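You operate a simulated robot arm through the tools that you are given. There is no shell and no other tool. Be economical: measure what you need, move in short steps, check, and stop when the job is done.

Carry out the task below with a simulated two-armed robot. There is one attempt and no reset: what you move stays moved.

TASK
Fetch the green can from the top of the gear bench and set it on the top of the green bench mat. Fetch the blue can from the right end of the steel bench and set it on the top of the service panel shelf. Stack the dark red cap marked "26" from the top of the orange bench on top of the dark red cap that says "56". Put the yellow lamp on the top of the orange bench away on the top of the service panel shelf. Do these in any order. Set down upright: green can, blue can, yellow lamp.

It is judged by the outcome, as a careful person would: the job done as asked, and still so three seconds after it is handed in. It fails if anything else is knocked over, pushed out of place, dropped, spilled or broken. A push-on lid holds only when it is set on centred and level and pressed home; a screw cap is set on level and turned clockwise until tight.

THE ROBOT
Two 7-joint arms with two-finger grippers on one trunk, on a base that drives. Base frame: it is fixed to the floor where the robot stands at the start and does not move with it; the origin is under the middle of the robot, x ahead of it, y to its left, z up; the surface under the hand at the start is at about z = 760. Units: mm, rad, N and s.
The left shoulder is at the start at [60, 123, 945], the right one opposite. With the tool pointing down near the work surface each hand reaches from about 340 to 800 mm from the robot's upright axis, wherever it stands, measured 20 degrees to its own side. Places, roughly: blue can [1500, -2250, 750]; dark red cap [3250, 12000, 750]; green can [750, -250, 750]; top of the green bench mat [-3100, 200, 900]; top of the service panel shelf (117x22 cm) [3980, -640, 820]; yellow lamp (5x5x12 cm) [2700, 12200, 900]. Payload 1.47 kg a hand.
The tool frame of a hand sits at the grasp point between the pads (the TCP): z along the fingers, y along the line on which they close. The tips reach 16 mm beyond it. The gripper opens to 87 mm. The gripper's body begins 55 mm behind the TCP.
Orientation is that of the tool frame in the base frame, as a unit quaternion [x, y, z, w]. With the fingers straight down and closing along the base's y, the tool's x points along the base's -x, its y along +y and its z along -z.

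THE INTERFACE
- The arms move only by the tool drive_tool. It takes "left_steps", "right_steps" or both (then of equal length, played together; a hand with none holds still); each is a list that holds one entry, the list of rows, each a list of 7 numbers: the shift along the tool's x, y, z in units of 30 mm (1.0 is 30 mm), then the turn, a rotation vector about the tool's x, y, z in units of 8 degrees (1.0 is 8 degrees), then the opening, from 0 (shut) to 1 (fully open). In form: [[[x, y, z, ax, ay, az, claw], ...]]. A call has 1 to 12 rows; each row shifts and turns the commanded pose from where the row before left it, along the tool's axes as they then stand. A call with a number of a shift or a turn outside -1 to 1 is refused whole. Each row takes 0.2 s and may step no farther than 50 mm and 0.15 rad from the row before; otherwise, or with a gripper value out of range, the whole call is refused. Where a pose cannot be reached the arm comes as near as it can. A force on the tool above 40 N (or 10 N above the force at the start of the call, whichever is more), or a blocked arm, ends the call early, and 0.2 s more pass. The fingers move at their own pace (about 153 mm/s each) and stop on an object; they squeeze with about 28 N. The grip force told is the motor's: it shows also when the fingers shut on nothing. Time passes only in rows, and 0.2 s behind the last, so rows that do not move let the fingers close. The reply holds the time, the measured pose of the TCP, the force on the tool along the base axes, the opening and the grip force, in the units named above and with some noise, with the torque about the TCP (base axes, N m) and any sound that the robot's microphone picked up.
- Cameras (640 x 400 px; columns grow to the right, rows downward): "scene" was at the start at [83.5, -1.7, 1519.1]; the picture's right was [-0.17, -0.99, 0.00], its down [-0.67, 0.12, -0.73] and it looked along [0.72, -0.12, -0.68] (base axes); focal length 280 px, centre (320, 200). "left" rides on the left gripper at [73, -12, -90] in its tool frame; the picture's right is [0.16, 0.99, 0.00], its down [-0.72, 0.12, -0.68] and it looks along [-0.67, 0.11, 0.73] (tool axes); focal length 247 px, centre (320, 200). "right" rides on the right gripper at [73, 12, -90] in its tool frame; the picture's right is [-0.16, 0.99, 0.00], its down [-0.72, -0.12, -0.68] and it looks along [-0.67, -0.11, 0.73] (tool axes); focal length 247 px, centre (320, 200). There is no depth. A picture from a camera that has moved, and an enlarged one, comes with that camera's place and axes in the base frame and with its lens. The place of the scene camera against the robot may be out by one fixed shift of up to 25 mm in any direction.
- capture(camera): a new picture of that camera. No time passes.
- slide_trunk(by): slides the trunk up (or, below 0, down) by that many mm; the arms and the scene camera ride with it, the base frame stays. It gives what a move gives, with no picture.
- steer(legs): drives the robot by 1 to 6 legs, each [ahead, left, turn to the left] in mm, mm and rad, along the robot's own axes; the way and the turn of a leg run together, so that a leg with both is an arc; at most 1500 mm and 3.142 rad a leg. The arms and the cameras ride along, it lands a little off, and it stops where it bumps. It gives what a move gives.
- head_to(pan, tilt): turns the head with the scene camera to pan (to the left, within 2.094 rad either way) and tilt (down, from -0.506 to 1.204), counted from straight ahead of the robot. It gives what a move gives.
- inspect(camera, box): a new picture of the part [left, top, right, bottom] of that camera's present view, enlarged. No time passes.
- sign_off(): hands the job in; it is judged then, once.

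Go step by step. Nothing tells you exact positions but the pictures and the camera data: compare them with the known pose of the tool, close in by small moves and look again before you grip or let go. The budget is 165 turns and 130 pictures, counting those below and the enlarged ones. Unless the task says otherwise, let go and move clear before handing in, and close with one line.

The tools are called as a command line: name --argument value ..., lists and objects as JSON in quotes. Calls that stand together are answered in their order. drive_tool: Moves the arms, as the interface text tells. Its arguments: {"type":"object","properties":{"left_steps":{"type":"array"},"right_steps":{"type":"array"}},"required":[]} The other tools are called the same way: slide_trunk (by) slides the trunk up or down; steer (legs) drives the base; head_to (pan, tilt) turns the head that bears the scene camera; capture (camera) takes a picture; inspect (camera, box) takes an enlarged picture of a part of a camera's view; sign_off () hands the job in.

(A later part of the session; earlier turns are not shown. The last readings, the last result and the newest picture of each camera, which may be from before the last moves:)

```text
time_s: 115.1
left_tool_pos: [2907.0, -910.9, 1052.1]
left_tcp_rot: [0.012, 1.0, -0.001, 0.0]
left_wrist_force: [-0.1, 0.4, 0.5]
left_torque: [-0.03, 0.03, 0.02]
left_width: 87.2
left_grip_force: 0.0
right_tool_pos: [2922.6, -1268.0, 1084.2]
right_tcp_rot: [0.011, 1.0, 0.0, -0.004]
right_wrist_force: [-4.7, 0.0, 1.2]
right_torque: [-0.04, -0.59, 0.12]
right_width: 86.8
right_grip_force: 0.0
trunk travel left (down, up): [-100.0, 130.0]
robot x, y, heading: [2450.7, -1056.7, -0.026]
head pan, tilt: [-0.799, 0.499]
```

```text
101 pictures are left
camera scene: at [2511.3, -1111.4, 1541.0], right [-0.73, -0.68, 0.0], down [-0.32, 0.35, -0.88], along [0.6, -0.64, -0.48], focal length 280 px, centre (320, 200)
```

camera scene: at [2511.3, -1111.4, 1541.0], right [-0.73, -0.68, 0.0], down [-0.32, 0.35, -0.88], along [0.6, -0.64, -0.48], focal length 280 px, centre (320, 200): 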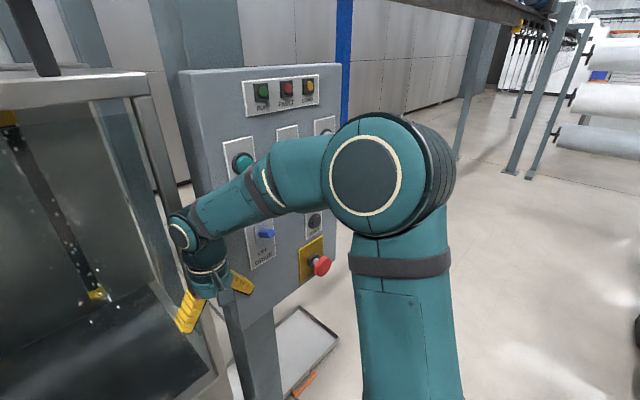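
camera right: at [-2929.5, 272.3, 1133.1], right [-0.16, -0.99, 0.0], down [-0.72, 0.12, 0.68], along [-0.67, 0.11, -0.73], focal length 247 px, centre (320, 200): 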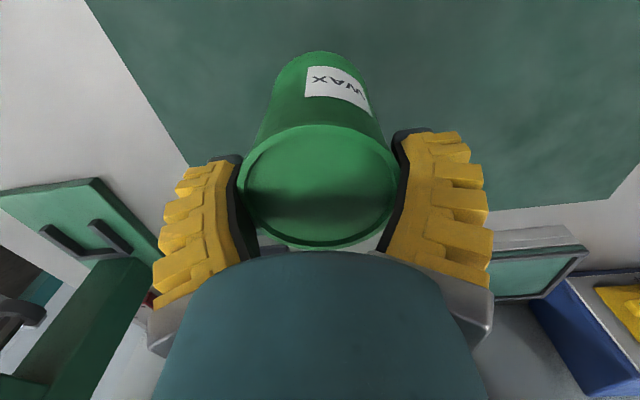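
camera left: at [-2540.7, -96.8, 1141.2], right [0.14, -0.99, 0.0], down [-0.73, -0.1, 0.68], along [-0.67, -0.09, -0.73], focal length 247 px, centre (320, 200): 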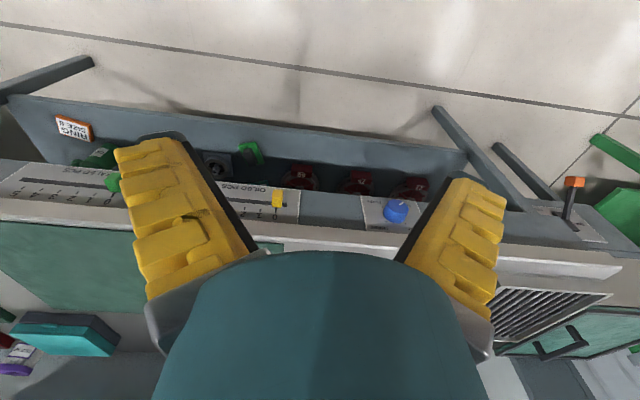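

The right hand bumped the fixed control panel. I'll back off, check nothing moved, then turn in a freer spot.

steer --legs '[[-250, 0, 0]]'

head_to --pan -0.1 --tilt 0.5

capture --camera "scene"

```text
time_s: 116.9
left_tool_pos: [2660.2, -902.4, 1051.1]
left_tcp_rot: [0.007, 1.0, 0.0, 0.0]
left_wrist_force: [-0.1, 0.4, 0.9]
left_torque: [0.02, -0.03, 0.01]
left_width: 87.3
left_grip_force: 0.1
right_tool_pos: [2679.3, -1257.9, 1084.2]
right_tcp_rot: [0.008, 1.0, 0.0, -0.005]
right_wrist_force: [-0.3, -0.4, 0.1]
right_torque: [-0.01, -0.02, -0.02]
right_width: 87.1
right_grip_force: 0.0
trunk travel left (down, up): [-100.0, 130.0]
robot x, y, heading: [2202.3, -1051.3, -0.014]
head pan, tilt: [-0.799, 0.499]
```

```text
time_s: 118.0
left_tool_pos: [2660.7, -901.7, 1051.7]
left_tcp_rot: [0.007, 1.0, -0.001, 0.0]
left_wrist_force: [0.1, -0.1, 0.6]
left_torque: [0.02, 0.0, 0.01]
left_width: 87.1
left_grip_force: 0.1
right_tool_pos: [2679.2, -1258.9, 1084.0]
right_tcp_rot: [0.007, 1.0, 0.0, -0.004]
right_wrist_force: [-1.0, -0.7, -1.1]
right_torque: [0.02, 0.0, 0.0]
right_width: 87.0
right_grip_force: 0.1
trunk travel left (down, up): [-100.0, 130.0]
robot x, y, heading: [2200.5, -1054.7, -0.016]
head pan, tilt: [-0.099, 0.499]
```

```text
100 pictures are left
camera scene: at [2294.9, -1050.2, 1540.9], right [-0.12, -0.99, 0.0], down [-0.48, 0.06, -0.88], along [0.87, -0.1, -0.48], focal length 280 px, centre (320, 200)
```

scene: 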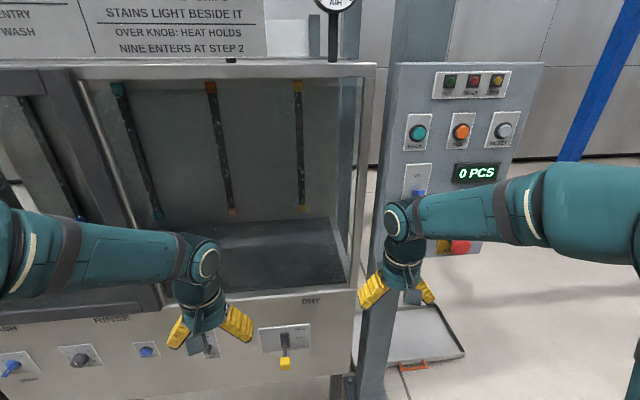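

The panel is intact. I'll turn here and drive down the bench's +x side.

steer --legs '[[120, 0, 0], [0, 0, -1.555], [350, 120, 0]]'

head_to --pan -0.7 --tilt 0.5

capture --camera "scene"

```text
time_s: 124.9
left_tool_pos: [2636.3, -1850.1, 1049.6]
left_tcp_rot: [0.693, 0.721, 0.001, 0.0]
left_wrist_force: [0.4, 0.0, -0.1]
left_torque: [0.0, 0.0, -0.01]
left_width: 87.0
left_grip_force: 0.1
right_tool_pos: [2281.7, -1888.6, 1082.6]
right_tcp_rot: [0.692, 0.722, 0.004, -0.004]
right_wrist_force: [0.8, 0.0, -0.7]
right_torque: [-0.01, 0.02, 0.01]
right_width: 86.9
right_grip_force: 0.1
trunk travel left (down, up): [-100.0, 130.0]
robot x, y, heading: [2457.9, -1397.5, -1.534]
head pan, tilt: [-0.099, 0.499]
```

```text
time_s: 125.9
left_tool_pos: [2635.1, -1849.7, 1050.8]
left_tcp_rot: [0.692, 0.722, 0.0, 0.0]
left_wrist_force: [-0.5, -0.7, 0.1]
left_torque: [-0.02, -0.03, 0.0]
left_width: 87.0
left_grip_force: 0.1
right_tool_pos: [2281.4, -1887.7, 1084.7]
right_tcp_rot: [0.692, 0.722, 0.003, -0.003]
right_wrist_force: [0.4, -0.2, -0.8]
right_torque: [0.0, 0.01, 0.02]
right_width: 87.3
right_grip_force: 0.0
trunk travel left (down, up): [-100.0, 130.0]
robot x, y, heading: [2460.3, -1398.8, -1.531]
head pan, tilt: [-0.7, 0.499]
```

```text
99 pictures are left
camera scene: at [2397.0, -1469.6, 1540.9], right [-0.79, 0.61, 0.0], down [0.29, 0.38, -0.88], along [-0.54, -0.69, -0.48], focal length 280 px, centre (320, 200)
```

scene: 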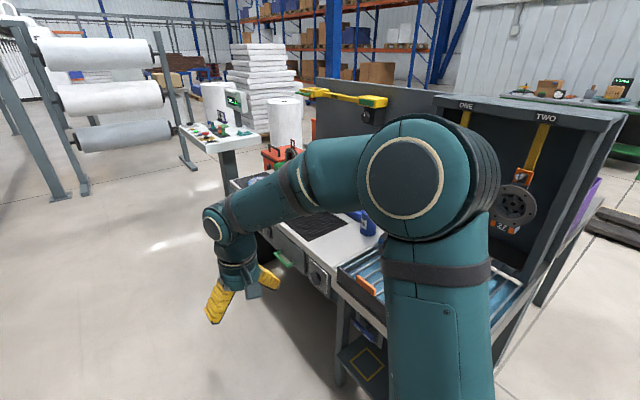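

The blue can is at about (1498, -2245), at the right end of the steel bench. I'll drive in front of it and face it.

steer --legs '[[1000, 0, 0], [0, 0, -1.61], [200, 0, 0]]'

head_to --pan -0.2 --tilt 0.65

capture --camera "scene"

```text
time_s: 136.2
left_tool_pos: [1835.7, -2576.1, 1050.3]
left_tcp_rot: [1.0, 0.007, 0.0, 0.0]
left_wrist_force: [-1.2, 0.6, 0.3]
left_torque: [0.01, -0.01, -0.02]
left_width: 86.9
left_grip_force: 0.1
right_tool_pos: [1807.7, -2220.6, 1083.3]
right_tcp_rot: [1.0, 0.009, 0.005, 0.0]
right_wrist_force: [-0.3, -0.7, -0.3]
right_torque: [0.0, -0.01, 0.05]
right_width: 87.0
right_grip_force: 0.1
trunk travel left (down, up): [-100.0, 130.0]
robot x, y, heading: [2289.5, -2414.1, -3.126]
head pan, tilt: [-0.7, 0.499]
```

```text
time_s: 137.1
left_tool_pos: [1837.7, -2575.4, 1051.6]
left_tcp_rot: [1.0, 0.008, 0.0, 0.001]
left_wrist_force: [1.0, -0.3, 0.6]
left_torque: [0.03, -0.01, 0.04]
left_width: 86.9
left_grip_force: 0.2
right_tool_pos: [1809.0, -2220.3, 1084.0]
right_tcp_rot: [1.0, 0.009, 0.005, 0.0]
right_wrist_force: [0.0, -0.4, 0.0]
right_torque: [-0.02, -0.02, 0.01]
right_width: 87.0
right_grip_force: 0.2
trunk travel left (down, up): [-100.0, 130.0]
robot x, y, heading: [2293.3, -2410.3, -3.13]
head pan, tilt: [-0.201, 0.649]
```

```text
98 pictures are left
camera scene: at [2187.7, -2383.8, 1527.5], right [0.18, 0.98, 0.0], down [0.59, -0.11, -0.8], along [-0.78, 0.15, -0.6], focal length 280 px, centre (320, 200)
```

scene: 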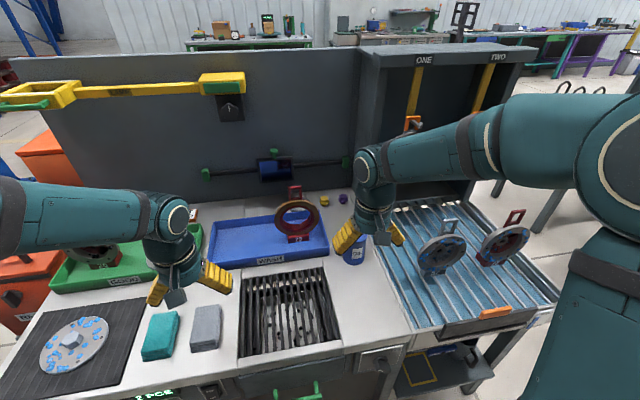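

I see a blue can just below the right hand. I'll check it with the wrist camera and an enlarged view.

capture --camera "right"

inspect --camera "scene" --box '[260, 180, 480, 317]'

```text
97 pictures are left
camera right: at [1881.0, -2231.1, 1174.0], right [-0.14, -0.99, 0.0], down [-0.73, 0.1, 0.67], along [-0.67, 0.1, -0.74], focal length 247 px, centre (320, 200)
```

right: 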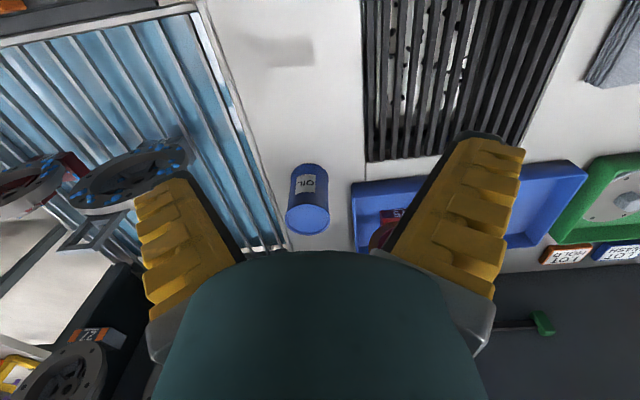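

```text
2.91 times, centred on (370, 248) of scene
camera zoom: at [2187.7, -2383.8, 1527.5], right [0.18, 0.98, 0.0], down [0.59, -0.11, -0.8], along [-0.78, 0.15, -0.6], focal length 813 px, centre (174, 59)
```

zoom: 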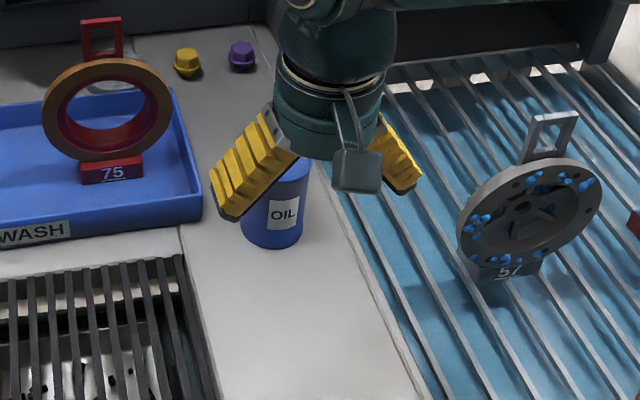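

The can centre is at about (1563, -2163) with a diameter near 77 mm. I'll nudge the base closer and put the hand above the can.

steer --legs '[[40, 0, 0]]'

drive_tool --right_steps '[[[-0.86, -0.24, 0, 0, 0, 0, 1], [-0.86, -0.24, 0, 0, 0, 0, 1], [-0.86, -0.24, 0, 0, 0, 0, 1], [-0.86, -0.24, 0, 0, 0, 0, 1], [-0.86, -0.24, 0.4, 0, 0, 0, 1], [-0.86, -0.24, 0.8, 0, 0, 0, 1], [-0.86, -0.24, 0.8, 0, 0, 0, 1], [-0.86, -0.24, 0.8, 0, 0, 0, 1], [0, 0, 0.7, 0, 0, 0, 1], [0, 0, 0, 0, 0, 0, 1]]]'

capture --camera "right"

```text
time_s: 138.0
left_tool_pos: [1796.9, -2576.8, 1049.9]
left_tcp_rot: [1.0, 0.008, 0.002, 0.0]
left_wrist_force: [0.0, -0.1, -0.3]
left_torque: [-0.01, -0.05, 0.0]
left_width: 87.2
left_grip_force: 0.1
right_tool_pos: [1766.8, -2221.3, 1082.4]
right_tcp_rot: [1.0, 0.01, 0.006, -0.001]
right_wrist_force: [0.0, -0.3, -1.0]
right_torque: [-0.02, -0.05, -0.03]
right_width: 87.1
right_grip_force: 0.0
trunk travel left (down, up): [-100.0, 130.0]
robot x, y, heading: [2250.7, -2411.4, -3.125]
head pan, tilt: [-0.201, 0.649]
```

```text
time_s: 140.2
left_tool_pos: [1798.2, -2576.5, 1053.1]
left_tcp_rot: [1.0, 0.008, 0.001, -0.001]
left_wrist_force: [-0.8, -0.1, 0.9]
left_torque: [0.01, 0.0, -0.01]
left_width: 87.1
left_grip_force: 0.1
right_tool_pos: [1561.0, -2166.8, 977.8]
right_tcp_rot: [1.0, 0.009, 0.005, 0.0]
right_wrist_force: [-0.3, 0.0, 0.4]
right_torque: [0.0, -0.01, -0.01]
right_width: 87.0
right_grip_force: 0.0
trunk travel left (down, up): [-100.0, 130.0]
robot x, y, heading: [2249.2, -2410.2, -3.124]
head pan, tilt: [-0.201, 0.649]
```

```text
95 pictures are left
camera right: at [1633.1, -2177.5, 1067.7], right [-0.14, -0.99, 0.0], down [-0.73, 0.1, 0.67], along [-0.67, 0.1, -0.74], focal length 247 px, centre (320, 200)
```

right: 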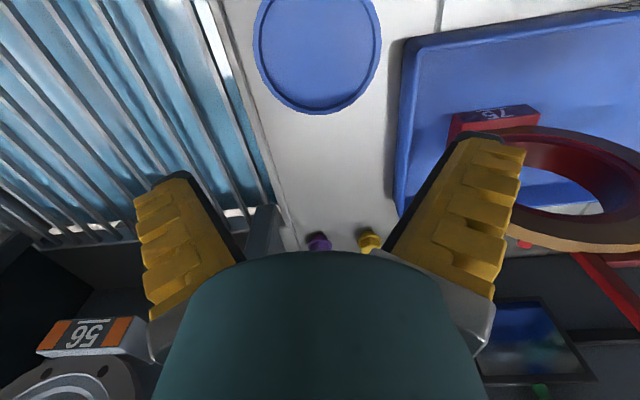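

The can is taller than I assumed: the lid is at about z = 905 and its centre at (1598, -2169). I'll correct and look again.

drive_tool --right_steps '[[[0.65, 0.04, 0, 0, 0, 0, 1], [0.6, 0.03, 0, 0, 0, 0, 1], [0, 0, 0, 0, 0, 0, 1]]]'

capture --camera "right"

```text
time_s: 141.0
left_tool_pos: [1798.7, -2576.3, 1051.6]
left_tcp_rot: [1.0, 0.009, 0.001, -0.001]
left_wrist_force: [0.4, -0.4, -0.4]
left_torque: [-0.02, 0.01, -0.02]
left_width: 87.0
left_grip_force: 0.0
right_tool_pos: [1599.1, -2168.8, 977.5]
right_tcp_rot: [1.0, 0.008, 0.004, 0.001]
right_wrist_force: [0.2, 0.8, -0.1]
right_torque: [0.01, 0.01, -0.03]
right_width: 86.9
right_grip_force: 0.1
trunk travel left (down, up): [-100.0, 130.0]
robot x, y, heading: [2249.9, -2415.8, -3.126]
head pan, tilt: [-0.201, 0.649]
```

```text
94 pictures are left
camera right: at [1672.0, -2178.9, 1067.4], right [-0.14, -0.99, 0.0], down [-0.73, 0.1, 0.67], along [-0.67, 0.1, -0.74], focal length 247 px, centre (320, 200)
```

right: 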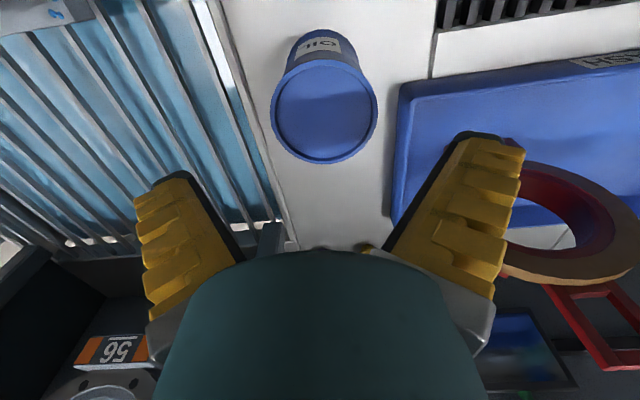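

The lid centre is at (1606, -2171, 908). I'll correct, go down to about z = 880 and close.

drive_tool --right_steps '[[[0.23, 0.08, 0.5, 0, 0, 0, 1], [0, 0, 0.7, 0, 0, 0, 1], [0, 0, 0.7, 0, 0, 0, 1], [0, 0, 0.7, 0, 0, 0, 1], [0, 0, 0.6, 0, 0, 0, 1], [0, 0, 0, 0, 0, 0, 1], [0, 0, 0, 0, 0, 0, 0], [0, 0, 0, 0, 0, 0, 0], [0, 0, 0, 0, 0, 0, 0]]]'

capture --camera "right"

```text
time_s: 143.0
left_tool_pos: [1798.9, -2577.6, 1051.1]
left_tcp_rot: [1.0, 0.008, 0.0, 0.0]
left_wrist_force: [0.1, -0.2, -0.2]
left_torque: [0.0, -0.02, -0.05]
left_width: 86.9
left_grip_force: 0.0
right_tool_pos: [1608.9, -2170.9, 881.0]
right_tcp_rot: [1.0, 0.01, 0.002, -0.001]
right_wrist_force: [-5.7, -0.7, 17.1]
right_torque: [0.19, -0.04, 0.06]
right_width: 84.1
right_grip_force: 27.8
trunk travel left (down, up): [-100.0, 130.0]
robot x, y, heading: [2253.6, -2412.4, -3.124]
head pan, tilt: [-0.201, 0.649]
```

```text
93 pictures are left
camera right: at [1681.8, -2181.2, 970.9], right [-0.14, -0.99, 0.0], down [-0.73, 0.1, 0.68], along [-0.67, 0.1, -0.74], focal length 247 px, centre (320, 200)
```

right: 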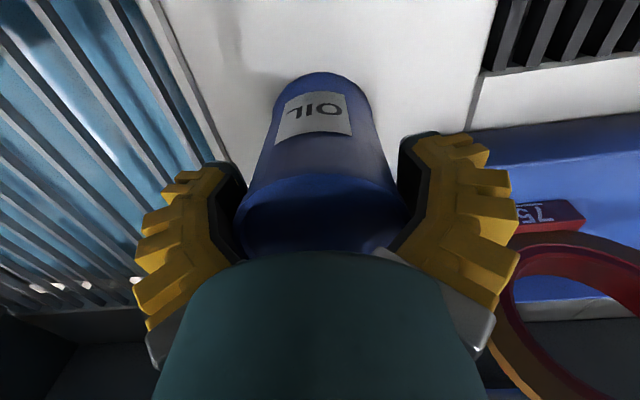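

The pads touch near their roots, as happened with the green can. I'll open, raise about 20 mm, and close again for a squarer grip.

drive_tool --right_steps '[[[0, 0, 0, 0, 0, 0, 1], [0, 0, 0, 0, 0, 0, 1], [0, 0, -0.65, 0, 0, 0, 1], [0, 0, 0, 0, 0, 0, 1], [0, 0, 0, 0, 0, 0, 0], [0, 0, 0, 0, 0, 0, 0], [0, 0, 0, 0, 0, 0, 0], [0, 0, -0.4, 0, 0, 0, 0], [0, 0, -0.5, 0, 0, 0, 0], [0, 0, -0.5, 0, 0, 0, 0], [0, 0, -0.5, 0, 0, 0, 0], [0, 0, 0, 0, 0, 0, 0]]]'

capture --camera "right"

capture --camera "scene"

```text
time_s: 145.6
left_tool_pos: [1798.3, -2577.0, 1050.0]
left_tcp_rot: [1.0, 0.009, 0.001, 0.0]
left_wrist_force: [-0.4, 0.1, -0.4]
left_torque: [0.0, -0.01, -0.01]
left_width: 87.1
left_grip_force: 0.1
right_tool_pos: [1605.9, -2172.4, 958.5]
right_tcp_rot: [1.0, 0.009, 0.005, 0.0]
right_wrist_force: [0.8, -0.1, -3.4]
right_torque: [0.02, -0.01, 0.03]
right_width: 71.8
right_grip_force: 27.1
trunk travel left (down, up): [-100.0, 130.0]
robot x, y, heading: [2252.2, -2414.9, -3.127]
head pan, tilt: [-0.201, 0.649]
```

```text
92 pictures are left
camera right: at [1679.5, -2182.1, 1049.6], right [-0.14, -0.99, 0.0], down [-0.73, 0.1, 0.67], along [-0.67, 0.1, -0.74], focal length 247 px, centre (320, 200)
```

right: 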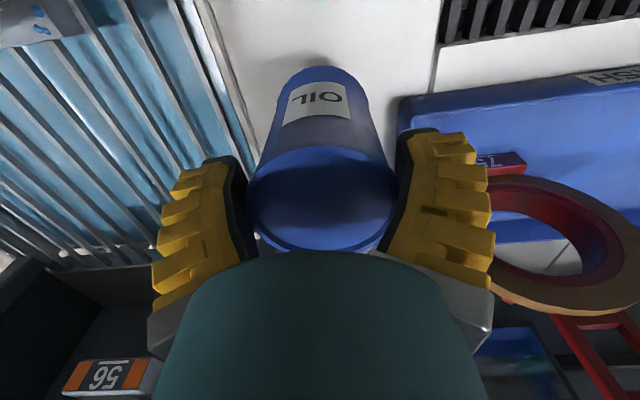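

```text
91 pictures are left
camera scene: at [2147.5, -2384.4, 1527.5], right [0.18, 0.98, 0.0], down [0.59, -0.11, -0.8], along [-0.78, 0.15, -0.6], focal length 280 px, centre (320, 200)
```

scene: 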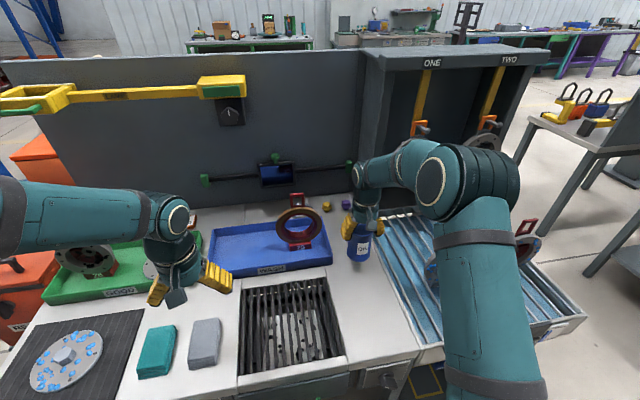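

The blue can is lifted securely. I'll raise and retract it, back away from the bench and look east for the service panel shelf.

drive_tool --right_steps '[[[0, 0, -0.9, 0, 0, 0, 0], [0, 0, -0.9, 0, 0, 0, 0], [0, 0, -0.9, 0, 0, 0, 0], [0, 0, -0.9, 0, 0, 0, 0], [0, 0, -0.7, 0, 0, 0, 0], [0.9, 0, 0, 0, 0, 0, 0], [0.9, 0, 0, 0, 0, 0, 0], [0.9, 0, 0, 0, 0, 0, 0], [0.9, 0, 0, 0, 0, 0, 0], [0.9, 0, 0, 0, 0, 0, 0], [0.9, 0, 0, 0, 0, 0, 0], [0, 0, 0, 0, 0, 0, 0]]]'

steer --legs '[[-450, 0, 0], [0, 0, 2.6]]'

head_to --pan 0.6 --tilt 0.3

capture --camera "scene"

```text
time_s: 148.2
left_tool_pos: [1797.2, -2577.0, 1050.6]
left_tcp_rot: [1.0, 0.01, 0.0, 0.0]
left_wrist_force: [-0.2, 0.6, -0.1]
left_torque: [-0.02, -0.03, -0.01]
left_width: 87.0
left_grip_force: 0.0
right_tool_pos: [1765.0, -2168.2, 1086.6]
right_tcp_rot: [1.0, 0.009, 0.004, 0.0]
right_wrist_force: [-0.3, -0.4, -3.7]
right_torque: [0.03, -0.07, 0.0]
right_width: 72.0
right_grip_force: 27.9
trunk travel left (down, up): [-100.0, 130.0]
robot x, y, heading: [2251.8, -2411.3, -3.125]
head pan, tilt: [-0.201, 0.649]
```

```text
time_s: 157.1
left_tool_pos: [3171.5, -2479.9, 1050.6]
left_tcp_rot: [0.242, 0.97, 0.001, 0.0]
left_wrist_force: [0.2, 0.3, -0.9]
left_torque: [0.0, -0.01, -0.04]
left_width: 86.9
left_grip_force: 0.0
right_tool_pos: [3002.4, -2854.9, 1086.6]
right_tcp_rot: [0.241, 0.97, 0.001, -0.005]
right_wrist_force: [0.0, 0.9, -3.7]
right_torque: [0.02, 0.03, -0.02]
right_width: 71.8
right_grip_force: 28.0
trunk travel left (down, up): [-100.0, 130.0]
robot x, y, heading: [2692.6, -2402.0, -0.484]
head pan, tilt: [-0.201, 0.649]
```

```text
time_s: 158.2
left_tool_pos: [3171.4, -2480.9, 1051.3]
left_tcp_rot: [0.242, 0.97, 0.0, -0.001]
left_wrist_force: [0.4, -0.1, -0.5]
left_torque: [0.03, 0.0, -0.02]
left_width: 87.3
left_grip_force: 0.1
right_tool_pos: [3002.3, -2854.8, 1086.3]
right_tcp_rot: [0.241, 0.971, 0.002, -0.004]
right_wrist_force: [-0.7, 0.1, -4.2]
right_torque: [0.03, 0.03, 0.01]
right_width: 72.0
right_grip_force: 27.6
trunk travel left (down, up): [-100.0, 130.0]
robot x, y, heading: [2693.0, -2402.7, -0.488]
head pan, tilt: [0.6, 0.3]
```

```text
90 pictures are left
camera scene: at [2788.6, -2385.9, 1559.2], right [0.11, -0.99, 0.0], down [-0.29, -0.03, -0.96], along [0.95, 0.1, -0.3], focal length 280 px, centre (320, 200)
```

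scene: 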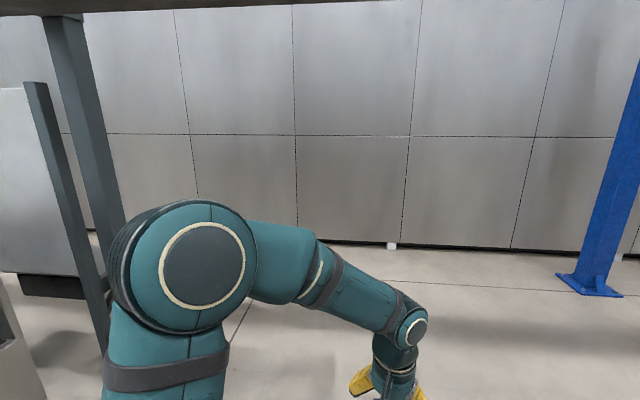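

There's an open aisle between the washer's back side and the wall (x about 5900). I'll drive there and look back at the washer.

steer --legs '[[0, 0, 0.488], [1500, 0, 0], [550, 0, 0], [0, 0, 1.57], [700, 0, 0]]'

head_to --pan 0.7 --tilt 0.35

capture --camera "scene"

```text
time_s: 177.0
left_tool_pos: [4575.9, -1261.9, 1051.6]
left_tcp_rot: [0.711, -0.703, 0.0, 0.0]
left_wrist_force: [-0.5, 0.1, -0.5]
left_torque: [-0.02, -0.01, -0.03]
left_width: 87.0
left_grip_force: 0.2
right_tool_pos: [4985.0, -1231.6, 1086.8]
right_tcp_rot: [0.711, -0.703, 0.004, 0.003]
right_wrist_force: [-0.6, 0.0, -3.5]
right_torque: [-0.05, -0.03, -0.01]
right_width: 71.3
right_grip_force: 28.7
trunk travel left (down, up): [-100.0, 130.0]
robot x, y, heading: [4734.1, -1714.1, 1.579]
head pan, tilt: [0.6, 0.3]
```

```text
time_s: 177.7
left_tool_pos: [4576.1, -1261.4, 1051.1]
left_tcp_rot: [0.711, -0.704, 0.0, 0.0]
left_wrist_force: [0.4, 0.0, -0.3]
left_torque: [-0.01, 0.0, 0.0]
left_width: 87.0
left_grip_force: 0.0
right_tool_pos: [4984.2, -1231.0, 1087.1]
right_tcp_rot: [0.711, -0.704, 0.004, 0.003]
right_wrist_force: [0.7, -0.3, -4.1]
right_torque: [-0.05, 0.0, 0.0]
right_width: 71.3
right_grip_force: 27.9
trunk travel left (down, up): [-100.0, 130.0]
robot x, y, heading: [4734.7, -1717.0, 1.584]
head pan, tilt: [0.7, 0.351]
```

```text
89 pictures are left
camera scene: at [4667.0, -1622.8, 1554.6], right [0.76, 0.65, 0.0], down [0.22, -0.26, -0.94], along [-0.61, 0.71, -0.34], focal length 280 px, centre (320, 200)
```

scene: 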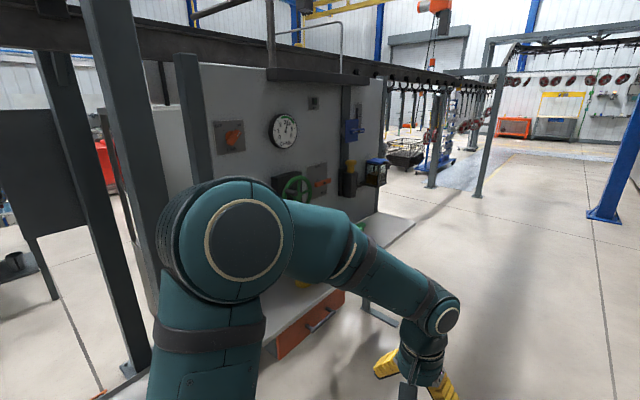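

The service panel with gauge and valve is visible and the shelf is at its foot. I'll drive in front and face it.

steer --legs '[[900, 0, 0], [0, 0, 1.56]]'

head_to --pan 0 --tilt 0.6

capture --camera "scene"

```text
time_s: 186.3
left_tool_pos: [4266.3, -979.9, 1051.1]
left_tcp_rot: [1.0, 0.019, 0.002, -0.001]
left_wrist_force: [0.3, 0.0, 1.6]
left_torque: [0.01, -0.02, -0.02]
left_width: 87.2
left_grip_force: 0.1
right_tool_pos: [4224.3, -571.8, 1087.0]
right_tcp_rot: [1.0, 0.019, 0.005, 0.0]
right_wrist_force: [0.3, -0.3, -3.4]
right_torque: [0.01, -0.07, 0.01]
right_width: 70.9
right_grip_force: 27.9
trunk travel left (down, up): [-100.0, 130.0]
robot x, y, heading: [4716.9, -808.3, -3.105]
head pan, tilt: [0.7, 0.351]
```

```text
time_s: 187.3
left_tool_pos: [4267.6, -978.6, 1051.5]
left_tcp_rot: [1.0, 0.019, 0.001, 0.0]
left_wrist_force: [0.5, 0.9, 0.2]
left_torque: [0.01, -0.01, -0.02]
left_width: 86.9
left_grip_force: 0.0
right_tool_pos: [4225.1, -570.5, 1086.3]
right_tcp_rot: [1.0, 0.019, 0.005, 0.0]
right_wrist_force: [0.0, -0.1, -4.5]
right_torque: [0.0, -0.03, -0.01]
right_width: 70.8
right_grip_force: 27.7
trunk travel left (down, up): [-100.0, 130.0]
robot x, y, heading: [4714.2, -804.6, -3.104]
head pan, tilt: [0.0, 0.6]
```

```text
88 pictures are left
camera scene: at [4609.8, -797.2, 1531.8], right [-0.04, 1.0, 0.0], down [0.56, 0.02, -0.83], along [-0.82, -0.03, -0.56], focal length 280 px, centre (320, 200)
```

scene: 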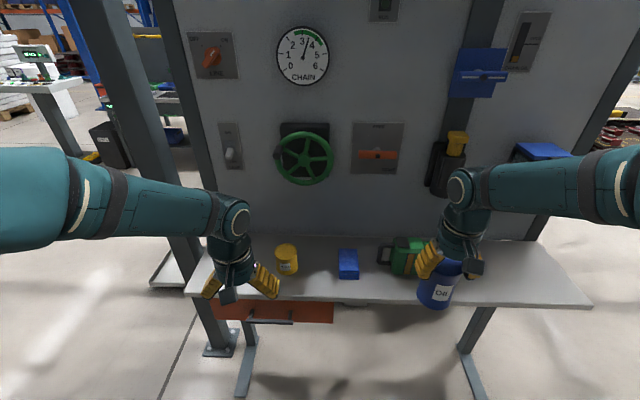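

The shelf runs y -1217 to -24 and is free on the right (y > -440). I'll move so the right hand faces a spot near (3990, -210).

steer --legs '[[0, 0, -0.037], [100, -360, 0]]'

head_to --pan -0.3 --tilt 0.7

capture --camera "scene"

capture --camera "right"

```text
time_s: 191.4
left_tool_pos: [4158.0, -606.3, 1051.0]
left_tcp_rot: [1.0, 0.001, 0.001, 0.0]
left_wrist_force: [-0.3, -0.3, -0.5]
left_torque: [0.01, 0.0, -0.04]
left_width: 87.2
left_grip_force: 0.0
right_tool_pos: [4130.6, -198.3, 1086.3]
right_tcp_rot: [1.0, 0.0, 0.006, 0.0]
right_wrist_force: [0.5, -0.4, -4.3]
right_torque: [-0.01, -0.09, 0.0]
right_width: 70.8
right_grip_force: 28.0
trunk travel left (down, up): [-100.0, 130.0]
robot x, y, heading: [4613.6, -451.5, -3.141]
head pan, tilt: [0.0, 0.6]
```

```text
time_s: 192.2
left_tool_pos: [4158.4, -607.2, 1050.7]
left_tcp_rot: [1.0, 0.001, 0.001, 0.0]
left_wrist_force: [0.4, -0.6, 0.1]
left_torque: [0.01, 0.0, -0.01]
left_width: 87.1
left_grip_force: 0.0
right_tool_pos: [4131.9, -197.4, 1086.5]
right_tcp_rot: [1.0, 0.001, 0.005, 0.0]
right_wrist_force: [-0.4, -0.2, -4.8]
right_torque: [0.03, -0.07, 0.02]
right_width: 70.5
right_grip_force: 28.1
trunk travel left (down, up): [-100.0, 130.0]
robot x, y, heading: [4613.6, -447.4, -3.139]
head pan, tilt: [-0.3, 0.7]
```

```text
87 pictures are left
camera scene: at [4514.6, -413.0, 1523.2], right [0.29, 0.96, 0.0], down [0.62, -0.19, -0.76], along [-0.73, 0.23, -0.64], focal length 280 px, centre (320, 200)
```

scene: 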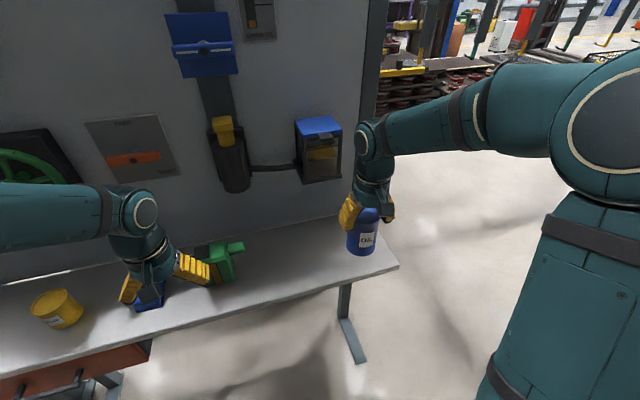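

```text
86 pictures are left
camera right: at [4204.5, -209.1, 1177.4], right [-0.16, -0.99, 0.0], down [-0.73, 0.11, 0.67], along [-0.66, 0.11, -0.74], focal length 247 px, centre (320, 200)
```

right: 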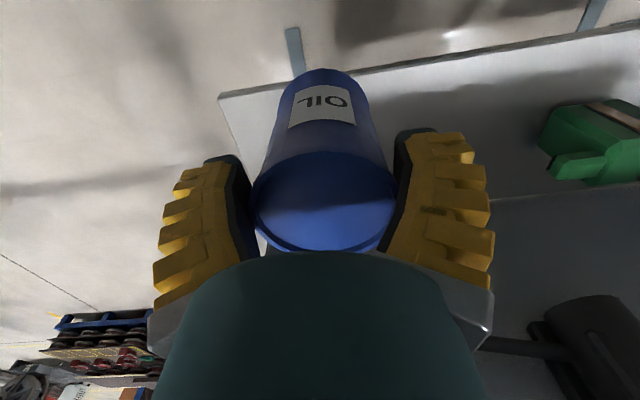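

I'll place it at about (4030, -140), clear of the wall box. Moving over and coming down partway.

drive_tool --right_steps '[[[-0.85, -0.48, 0, 0, 0, 0, 0], [-0.85, -0.48, 0, 0, 0, 0, 0], [-0.85, -0.48, 0, 0, 0, 0, 0], [-0.85, -0.48, 0, 0, 0, 0, 0], [0, 0, 0.9, 0, 0, 0, 0], [0, 0, 0.9, 0, 0, 0, 0], [0, 0, 0.9, 0, 0, 0, 0], [0, 0, 0.9, 0, 0, 0, 0], [0, 0, 0.5, 0, 0, 0, 0], [0, 0, 0, 0, 0, 0, 0]]]'

capture --camera "scene"

capture --camera "right"

```text
time_s: 194.4
left_tool_pos: [4158.1, -607.4, 1050.8]
left_tcp_rot: [1.0, 0.001, 0.0, -0.001]
left_wrist_force: [0.1, 0.6, -0.2]
left_torque: [-0.01, 0.0, 0.0]
left_width: 87.1
left_grip_force: 0.0
right_tool_pos: [4030.3, -139.9, 960.7]
right_tcp_rot: [1.0, 0.001, 0.006, 0.0]
right_wrist_force: [-0.8, -0.2, -3.7]
right_torque: [0.02, -0.07, -0.01]
right_width: 71.0
right_grip_force: 27.9
trunk travel left (down, up): [-100.0, 130.0]
robot x, y, heading: [4614.8, -453.1, -3.141]
head pan, tilt: [-0.3, 0.7]
```

```text
85 pictures are left
camera scene: at [4514.7, -412.9, 1523.2], right [0.3, 0.96, 0.0], down [0.62, -0.19, -0.76], along [-0.73, 0.23, -0.64], focal length 280 px, centre (320, 200)
```

scene: 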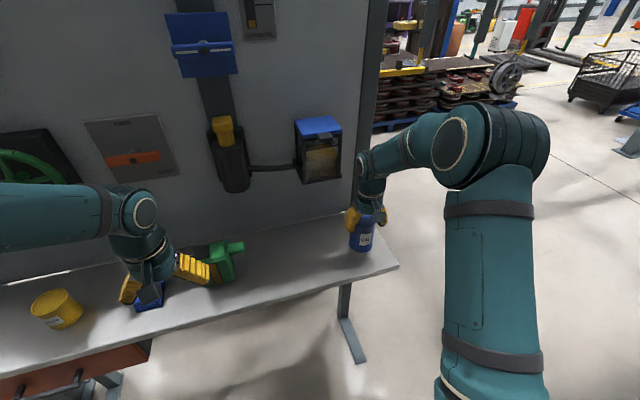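

```text
84 pictures are left
camera right: at [4104.2, -151.8, 1052.2], right [-0.16, -0.99, 0.0], down [-0.73, 0.11, 0.67], along [-0.66, 0.11, -0.74], focal length 247 px, centre (320, 200)
```

right: 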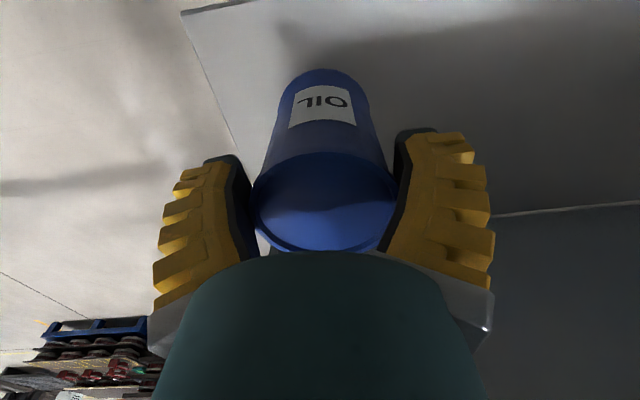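

The shelf edge is at x = 4102 and its end at y = -45, so the spot is safe. Lowering to contact.

drive_tool --right_steps '[[[0, 0, 0.3, 0, 0, 0, 0], [0, 0, 0.3, 0, 0, 0, 0], [0, 0, 0.2, 0, 0, 0, 0], [0, 0, 0.15, 0, 0, 0, 0], [0, 0, 0, 0, 0, 0, 0]]]'

drive_tool --right_steps '[[[0, 0, 0.12, 0, 0, 0, 0], [0, 0, 0.12, 0, 0, 0, 0], [0, 0, 0, 0, 0, 0, 0]]]'

```text
time_s: 195.6
left_tool_pos: [4156.9, -607.2, 1051.5]
left_tcp_rot: [1.0, 0.001, 0.001, 0.0]
left_wrist_force: [-0.1, 0.3, -0.1]
left_torque: [-0.01, 0.0, 0.03]
left_width: 87.2
left_grip_force: 0.2
right_tool_pos: [4031.8, -140.6, 933.6]
right_tcp_rot: [1.0, 0.002, 0.004, 0.0]
right_wrist_force: [0.4, 0.2, -3.7]
right_torque: [0.0, -0.05, -0.01]
right_width: 71.0
right_grip_force: 28.0
trunk travel left (down, up): [-100.0, 130.0]
robot x, y, heading: [4613.2, -448.2, -3.142]
head pan, tilt: [-0.3, 0.7]
```

```text
time_s: 196.4
left_tool_pos: [4158.1, -606.5, 1050.4]
left_tcp_rot: [1.0, 0.001, 0.001, 0.0]
left_wrist_force: [0.3, -0.6, 1.2]
left_torque: [-0.01, 0.03, 0.04]
left_width: 87.0
left_grip_force: 0.1
right_tool_pos: [4031.2, -138.7, 926.8]
right_tcp_rot: [1.0, 0.001, 0.005, 0.0]
right_wrist_force: [-0.5, -0.3, -2.9]
right_torque: [0.0, -0.03, 0.0]
right_width: 71.0
right_grip_force: 28.1
trunk travel left (down, up): [-100.0, 130.0]
robot x, y, heading: [4619.7, -453.1, -3.139]
head pan, tilt: [-0.3, 0.7]
```

drive_tool --right_steps '[[[0, 0, 0.12, 0, 0, 0, 0], [0, 0, 0.12, 0, 0, 0, 0], [0, 0, 0, 0, 0, 0, 0]]]'

drive_tool --right_steps '[[[0, 0, 0.12, 0, 0, 0, 0], [0, 0, 0, 0, 0, 0, 0]]]'

inspect --camera "scene" --box '[280, 150, 440, 250]'

```text
time_s: 197.2
left_tool_pos: [4158.8, -607.6, 1048.9]
left_tcp_rot: [1.0, 0.002, 0.001, 0.0]
left_wrist_force: [0.1, 0.0, 0.5]
left_torque: [0.05, 0.01, 0.0]
left_width: 86.8
left_grip_force: 0.0
right_tool_pos: [4031.7, -138.4, 920.1]
right_tcp_rot: [1.0, 0.001, 0.005, 0.001]
right_wrist_force: [-0.9, -0.2, -1.5]
right_torque: [-0.01, 0.1, 0.05]
right_width: 71.0
right_grip_force: 27.8
trunk travel left (down, up): [-100.0, 130.0]
robot x, y, heading: [4615.5, -449.4, -3.141]
head pan, tilt: [-0.3, 0.7]
```

```text
time_s: 197.8
left_tool_pos: [4159.3, -607.3, 1050.7]
left_tcp_rot: [1.0, 0.0, 0.0, 0.001]
left_wrist_force: [0.1, 0.0, -0.5]
left_torque: [0.02, 0.05, -0.01]
left_width: 87.2
left_grip_force: 0.1
right_tool_pos: [4031.3, -141.6, 918.1]
right_tcp_rot: [1.0, 0.0, 0.004, -0.001]
right_wrist_force: [2.3, -0.7, 12.4]
right_torque: [-0.01, 0.19, 0.06]
right_width: 72.0
right_grip_force: 27.8
trunk travel left (down, up): [-100.0, 130.0]
robot x, y, heading: [4614.3, -448.3, -3.139]
head pan, tilt: [-0.3, 0.7]
```

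```text
4.00 times, centred on (360, 200) of scene
camera zoom: at [4516.3, -413.6, 1523.4], right [0.3, 0.96, 0.0], down [0.61, -0.19, -0.77], along [-0.73, 0.23, -0.64], focal length 1118 px, centre (160, 200)
```

zoom: 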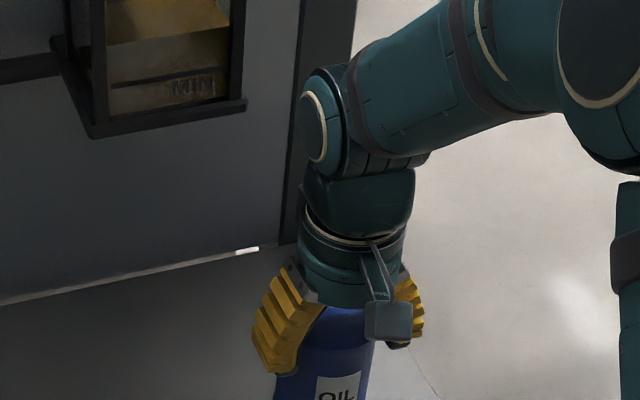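

Contact at 12 N, so I'll release, lift, retract, and look.

drive_tool --right_steps '[[[0, 0, 0, 0, 0, 0, 1], [0, 0, 0, 0, 0, 0, 1], [0, 0, -0.3, 0, 0, 0, 1], [0, 0, -0.6, 0, 0, 0, 1], [0, 0, -0.9, 0, 0, 0, 1], [0, 0, -0.9, 0, 0, 0, 1], [0, 0, -0.9, 0, 0, 0, 1], [0, 0, -0.9, 0, 0, 0, 1], [0.9, 0, 0, 0, 0, 0, 1], [0.9, 0, 0, 0, 0, 0, 1], [0.9, 0, 0, 0, 0, 0, 1], [0, 0, 0, 0, 0, 0, 1]]]'

capture --camera "scene"

```text
time_s: 200.4
left_tool_pos: [4159.0, -607.4, 1050.9]
left_tcp_rot: [1.0, 0.001, 0.001, 0.0]
left_wrist_force: [-0.9, 0.7, 0.3]
left_torque: [-0.03, 0.02, 0.0]
left_width: 86.9
left_grip_force: 0.1
right_tool_pos: [4111.0, -138.3, 1053.1]
right_tcp_rot: [1.0, 0.001, 0.005, 0.0]
right_wrist_force: [-0.5, 0.0, 0.0]
right_torque: [0.01, 0.0, 0.0]
right_width: 86.9
right_grip_force: 0.1
trunk travel left (down, up): [-100.0, 130.0]
robot x, y, heading: [4608.0, -450.4, -3.143]
head pan, tilt: [-0.3, 0.7]
```

```text
82 pictures are left
camera scene: at [4514.2, -413.1, 1523.1], right [0.3, 0.96, 0.0], down [0.62, -0.19, -0.76], along [-0.73, 0.23, -0.64], focal length 280 px, centre (320, 200)
```

scene: 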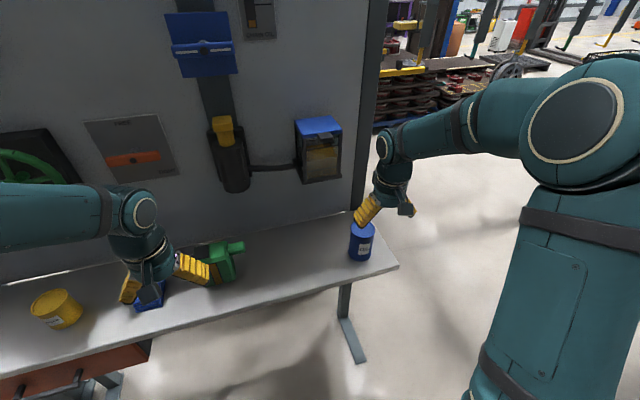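

The blue can stands on the shelf. Next I'll back off, turn to +y and look down the aisle towards the orange bench.

steer --legs '[[-150, 0, 0], [0, 0, -1.57]]'

head_to --pan 0.1 --tilt 0.1

capture --camera "scene"

```text
time_s: 205.6
left_tool_pos: [4599.1, 2.3, 1051.4]
left_tcp_rot: [0.714, -0.7, 0.0, 0.001]
left_wrist_force: [-0.6, -0.2, 0.7]
left_torque: [0.0, 0.01, 0.0]
left_width: 87.1
left_grip_force: 0.1
right_tool_pos: [5068.0, 59.7, 1052.9]
right_tcp_rot: [0.715, -0.699, 0.004, 0.004]
right_wrist_force: [0.1, 0.4, 0.7]
right_torque: [0.01, -0.01, -0.03]
right_width: 87.0
right_grip_force: 0.0
trunk travel left (down, up): [-100.0, 130.0]
robot x, y, heading: [4763.5, -450.8, 1.596]
head pan, tilt: [-0.3, 0.7]
```

```text
time_s: 206.6
left_tool_pos: [4598.6, 2.1, 1050.2]
left_tcp_rot: [0.714, -0.7, 0.0, 0.002]
left_wrist_force: [-0.5, -0.8, 0.3]
left_torque: [0.01, 0.04, 0.03]
left_width: 86.6
left_grip_force: 0.1
right_tool_pos: [5067.1, 59.3, 1052.7]
right_tcp_rot: [0.715, -0.7, 0.004, 0.004]
right_wrist_force: [0.6, -0.3, 0.1]
right_torque: [0.0, 0.0, -0.02]
right_width: 87.0
right_grip_force: 0.1
trunk travel left (down, up): [-100.0, 130.0]
robot x, y, heading: [4765.5, -449.2, 1.59]
head pan, tilt: [0.099, 0.099]
```

```text
81 pictures are left
camera scene: at [4745.4, -336.6, 1577.9], right [0.99, 0.12, 0.0], down [0.01, -0.1, -0.99], along [-0.12, 0.99, -0.1], focal length 280 px, centre (320, 200)
```

scene: 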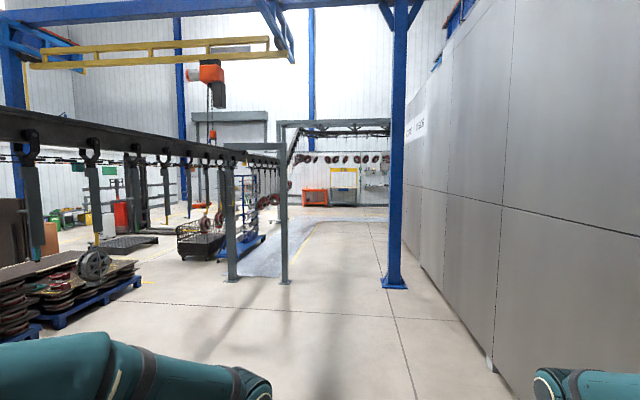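

The aisle is open between the posts at x 3755 and 5317. I'll drive about 6 m along it.

steer --legs '[[0, 0, 0.034], [1500, 0, 0], [1500, 0, 0], [1500, 0, 0], [1500, 0, 0]]'

head_to --pan 0.15 --tilt 0.25

capture --camera "scene"

```text
time_s: 235.6
left_tool_pos: [3880.0, 5955.3, 1051.7]
left_tcp_rot: [0.759, -0.651, 0.001, 0.001]
left_wrist_force: [-0.1, -0.3, -0.3]
left_torque: [0.0, -0.01, 0.01]
left_width: 87.2
left_grip_force: 0.1
right_tool_pos: [4336.0, 6072.7, 1052.0]
right_tcp_rot: [0.759, -0.651, 0.003, 0.003]
right_wrist_force: [-1.0, 0.2, 0.5]
right_torque: [0.01, -0.01, 0.04]
right_width: 87.0
right_grip_force: 0.1
trunk travel left (down, up): [-100.0, 130.0]
robot x, y, heading: [4102.8, 5523.9, 1.724]
head pan, tilt: [0.099, 0.099]
```

```text
time_s: 236.2
left_tool_pos: [3880.9, 5954.3, 1050.7]
left_tcp_rot: [0.759, -0.651, 0.001, 0.001]
left_wrist_force: [0.2, 1.1, -0.7]
left_torque: [0.0, 0.01, 0.0]
left_width: 86.9
left_grip_force: 0.0
right_tool_pos: [4336.7, 6071.7, 1053.0]
right_tcp_rot: [0.758, -0.652, 0.004, 0.003]
right_wrist_force: [0.4, 0.9, 0.2]
right_torque: [0.0, -0.01, -0.05]
right_width: 86.9
right_grip_force: 0.1
trunk travel left (down, up): [-100.0, 130.0]
robot x, y, heading: [4103.7, 5531.2, 1.719]
head pan, tilt: [0.15, 0.25]
```

```text
80 pictures are left
camera scene: at [4066.1, 5638.9, 1564.1], right [0.96, 0.3, 0.0], down [0.07, -0.24, -0.97], along [-0.29, 0.93, -0.25], focal length 280 px, centre (320, 200)
```

scene: 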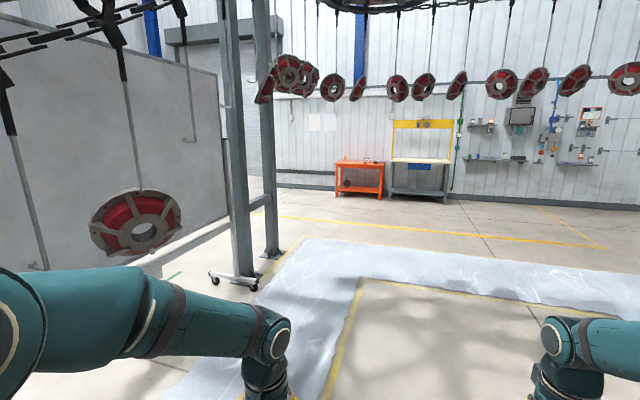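

The orange bench is at about (3050, 11900), and the way passes clear of the posts at x of about 2450. I'll drive 4.5 m, then check.

steer --legs '[[0, 0, 0.03], [1500, 0, 0], [1500, 0, 0], [1300, 0, 0]]'

head_to --pan 0.1 --tilt 0.35

capture --camera "scene"

```text
time_s: 257.2
left_tool_pos: [3028.5, 10152.0, 1051.0]
left_tcp_rot: [0.778, -0.628, 0.0, 0.001]
left_wrist_force: [0.2, 0.5, -0.9]
left_torque: [-0.02, -0.02, 0.0]
left_width: 87.0
left_grip_force: 0.0
right_tool_pos: [3476.4, 10297.9, 1053.4]
right_tcp_rot: [0.779, -0.627, 0.005, 0.004]
right_wrist_force: [0.5, -0.2, -0.3]
right_torque: [0.02, 0.03, 0.0]
right_width: 87.2
right_grip_force: 0.0
trunk travel left (down, up): [-100.0, 130.0]
robot x, y, heading: [3280.7, 9740.2, 1.782]
head pan, tilt: [0.15, 0.25]
```

```text
time_s: 257.9
left_tool_pos: [3028.7, 10152.0, 1050.7]
left_tcp_rot: [0.778, -0.628, 0.001, 0.001]
left_wrist_force: [0.3, 0.3, 0.2]
left_torque: [-0.01, -0.01, 0.0]
left_width: 87.0
left_grip_force: 0.1
right_tool_pos: [3476.3, 10297.7, 1054.2]
right_tcp_rot: [0.779, -0.627, 0.004, 0.004]
right_wrist_force: [-0.5, -0.4, -0.2]
right_torque: [-0.03, -0.02, 0.0]
right_width: 87.3
right_grip_force: 0.1
trunk travel left (down, up): [-100.0, 130.0]
robot x, y, heading: [3274.0, 9740.2, 1.782]
head pan, tilt: [0.099, 0.351]
```

```text
79 pictures are left
camera scene: at [3238.3, 9850.0, 1554.6], right [0.95, 0.31, 0.0], down [0.11, -0.33, -0.94], along [-0.29, 0.89, -0.34], focal length 280 px, centre (320, 200)
```

scene: 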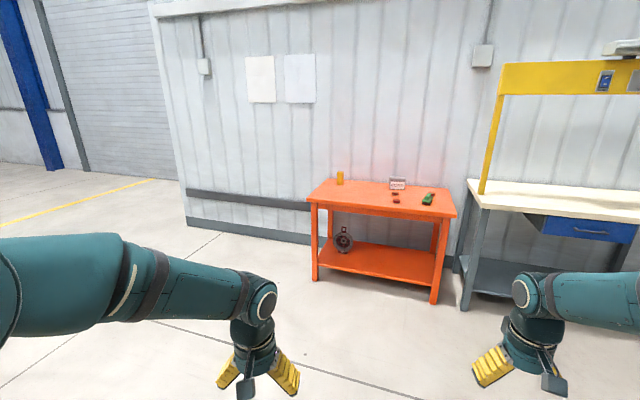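

The bench spans x 2500 to 3510 with its front at y of about 11800. The lamp is on its left, and the red caps and a sign are on its right. I'll approach squarely.

steer --legs '[[0, 0, -0.211], [1300, 324, 0]]'

head_to --pan 0 --tilt 0.5

capture --camera "scene"

inspect --camera "scene" --box '[200, 130, 440, 280]'

```text
time_s: 265.3
left_tool_pos: [2770.6, 11491.7, 1050.3]
left_tcp_rot: [0.712, -0.702, 0.0, 0.001]
left_wrist_force: [0.7, 1.5, -0.4]
left_torque: [0.03, 0.0, 0.0]
left_width: 87.0
left_grip_force: 0.0
right_tool_pos: [3238.1, 11545.1, 1054.1]
right_tcp_rot: [0.712, -0.702, 0.003, 0.003]
right_wrist_force: [-0.7, 0.5, 0.0]
right_torque: [-0.03, 0.01, 0.01]
right_width: 86.9
right_grip_force: 0.1
trunk travel left (down, up): [-100.0, 130.0]
robot x, y, heading: [2932.5, 11037.9, 1.583]
head pan, tilt: [0.099, 0.351]
```

```text
time_s: 266.0
left_tool_pos: [2770.0, 11490.6, 1051.1]
left_tcp_rot: [0.711, -0.703, 0.001, 0.0]
left_wrist_force: [-0.2, -0.2, 0.3]
left_torque: [0.02, 0.01, -0.01]
left_width: 86.6
left_grip_force: 0.1
right_tool_pos: [3238.3, 11545.2, 1052.8]
right_tcp_rot: [0.712, -0.702, 0.004, 0.003]
right_wrist_force: [0.6, -0.1, -0.8]
right_torque: [0.02, 0.03, -0.01]
right_width: 86.9
right_grip_force: 0.0
trunk travel left (down, up): [-100.0, 130.0]
robot x, y, heading: [2931.0, 11037.2, 1.582]
head pan, tilt: [0.0, 0.499]
```

```text
78 pictures are left
camera scene: at [2922.5, 11151.0, 1540.9], right [1.0, 0.01, 0.0], down [0.01, -0.48, -0.88], along [-0.01, 0.88, -0.48], focal length 280 px, centre (320, 200)
```

scene: 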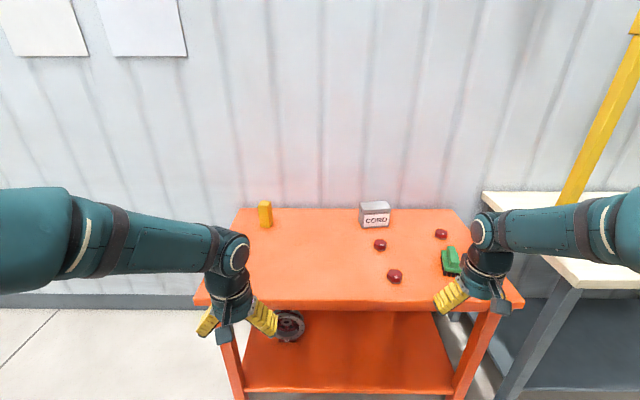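

```text
2.67 times, centred on (320, 205) of scene
camera zoom: at [2922.5, 11151.0, 1540.9], right [1.0, 0.01, 0.0], down [0.01, -0.48, -0.88], along [-0.01, 0.88, -0.48], focal length 746 px, centre (320, 187)
```

zoom: 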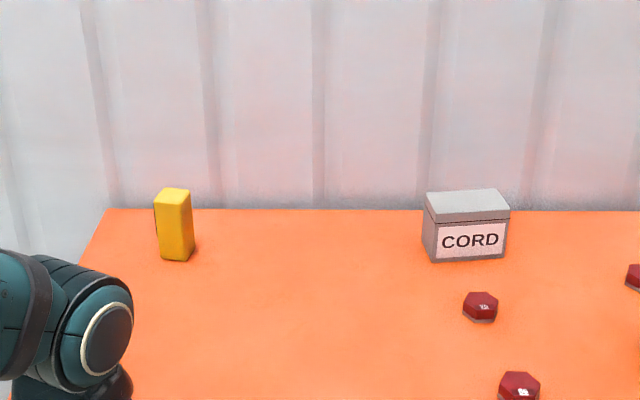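

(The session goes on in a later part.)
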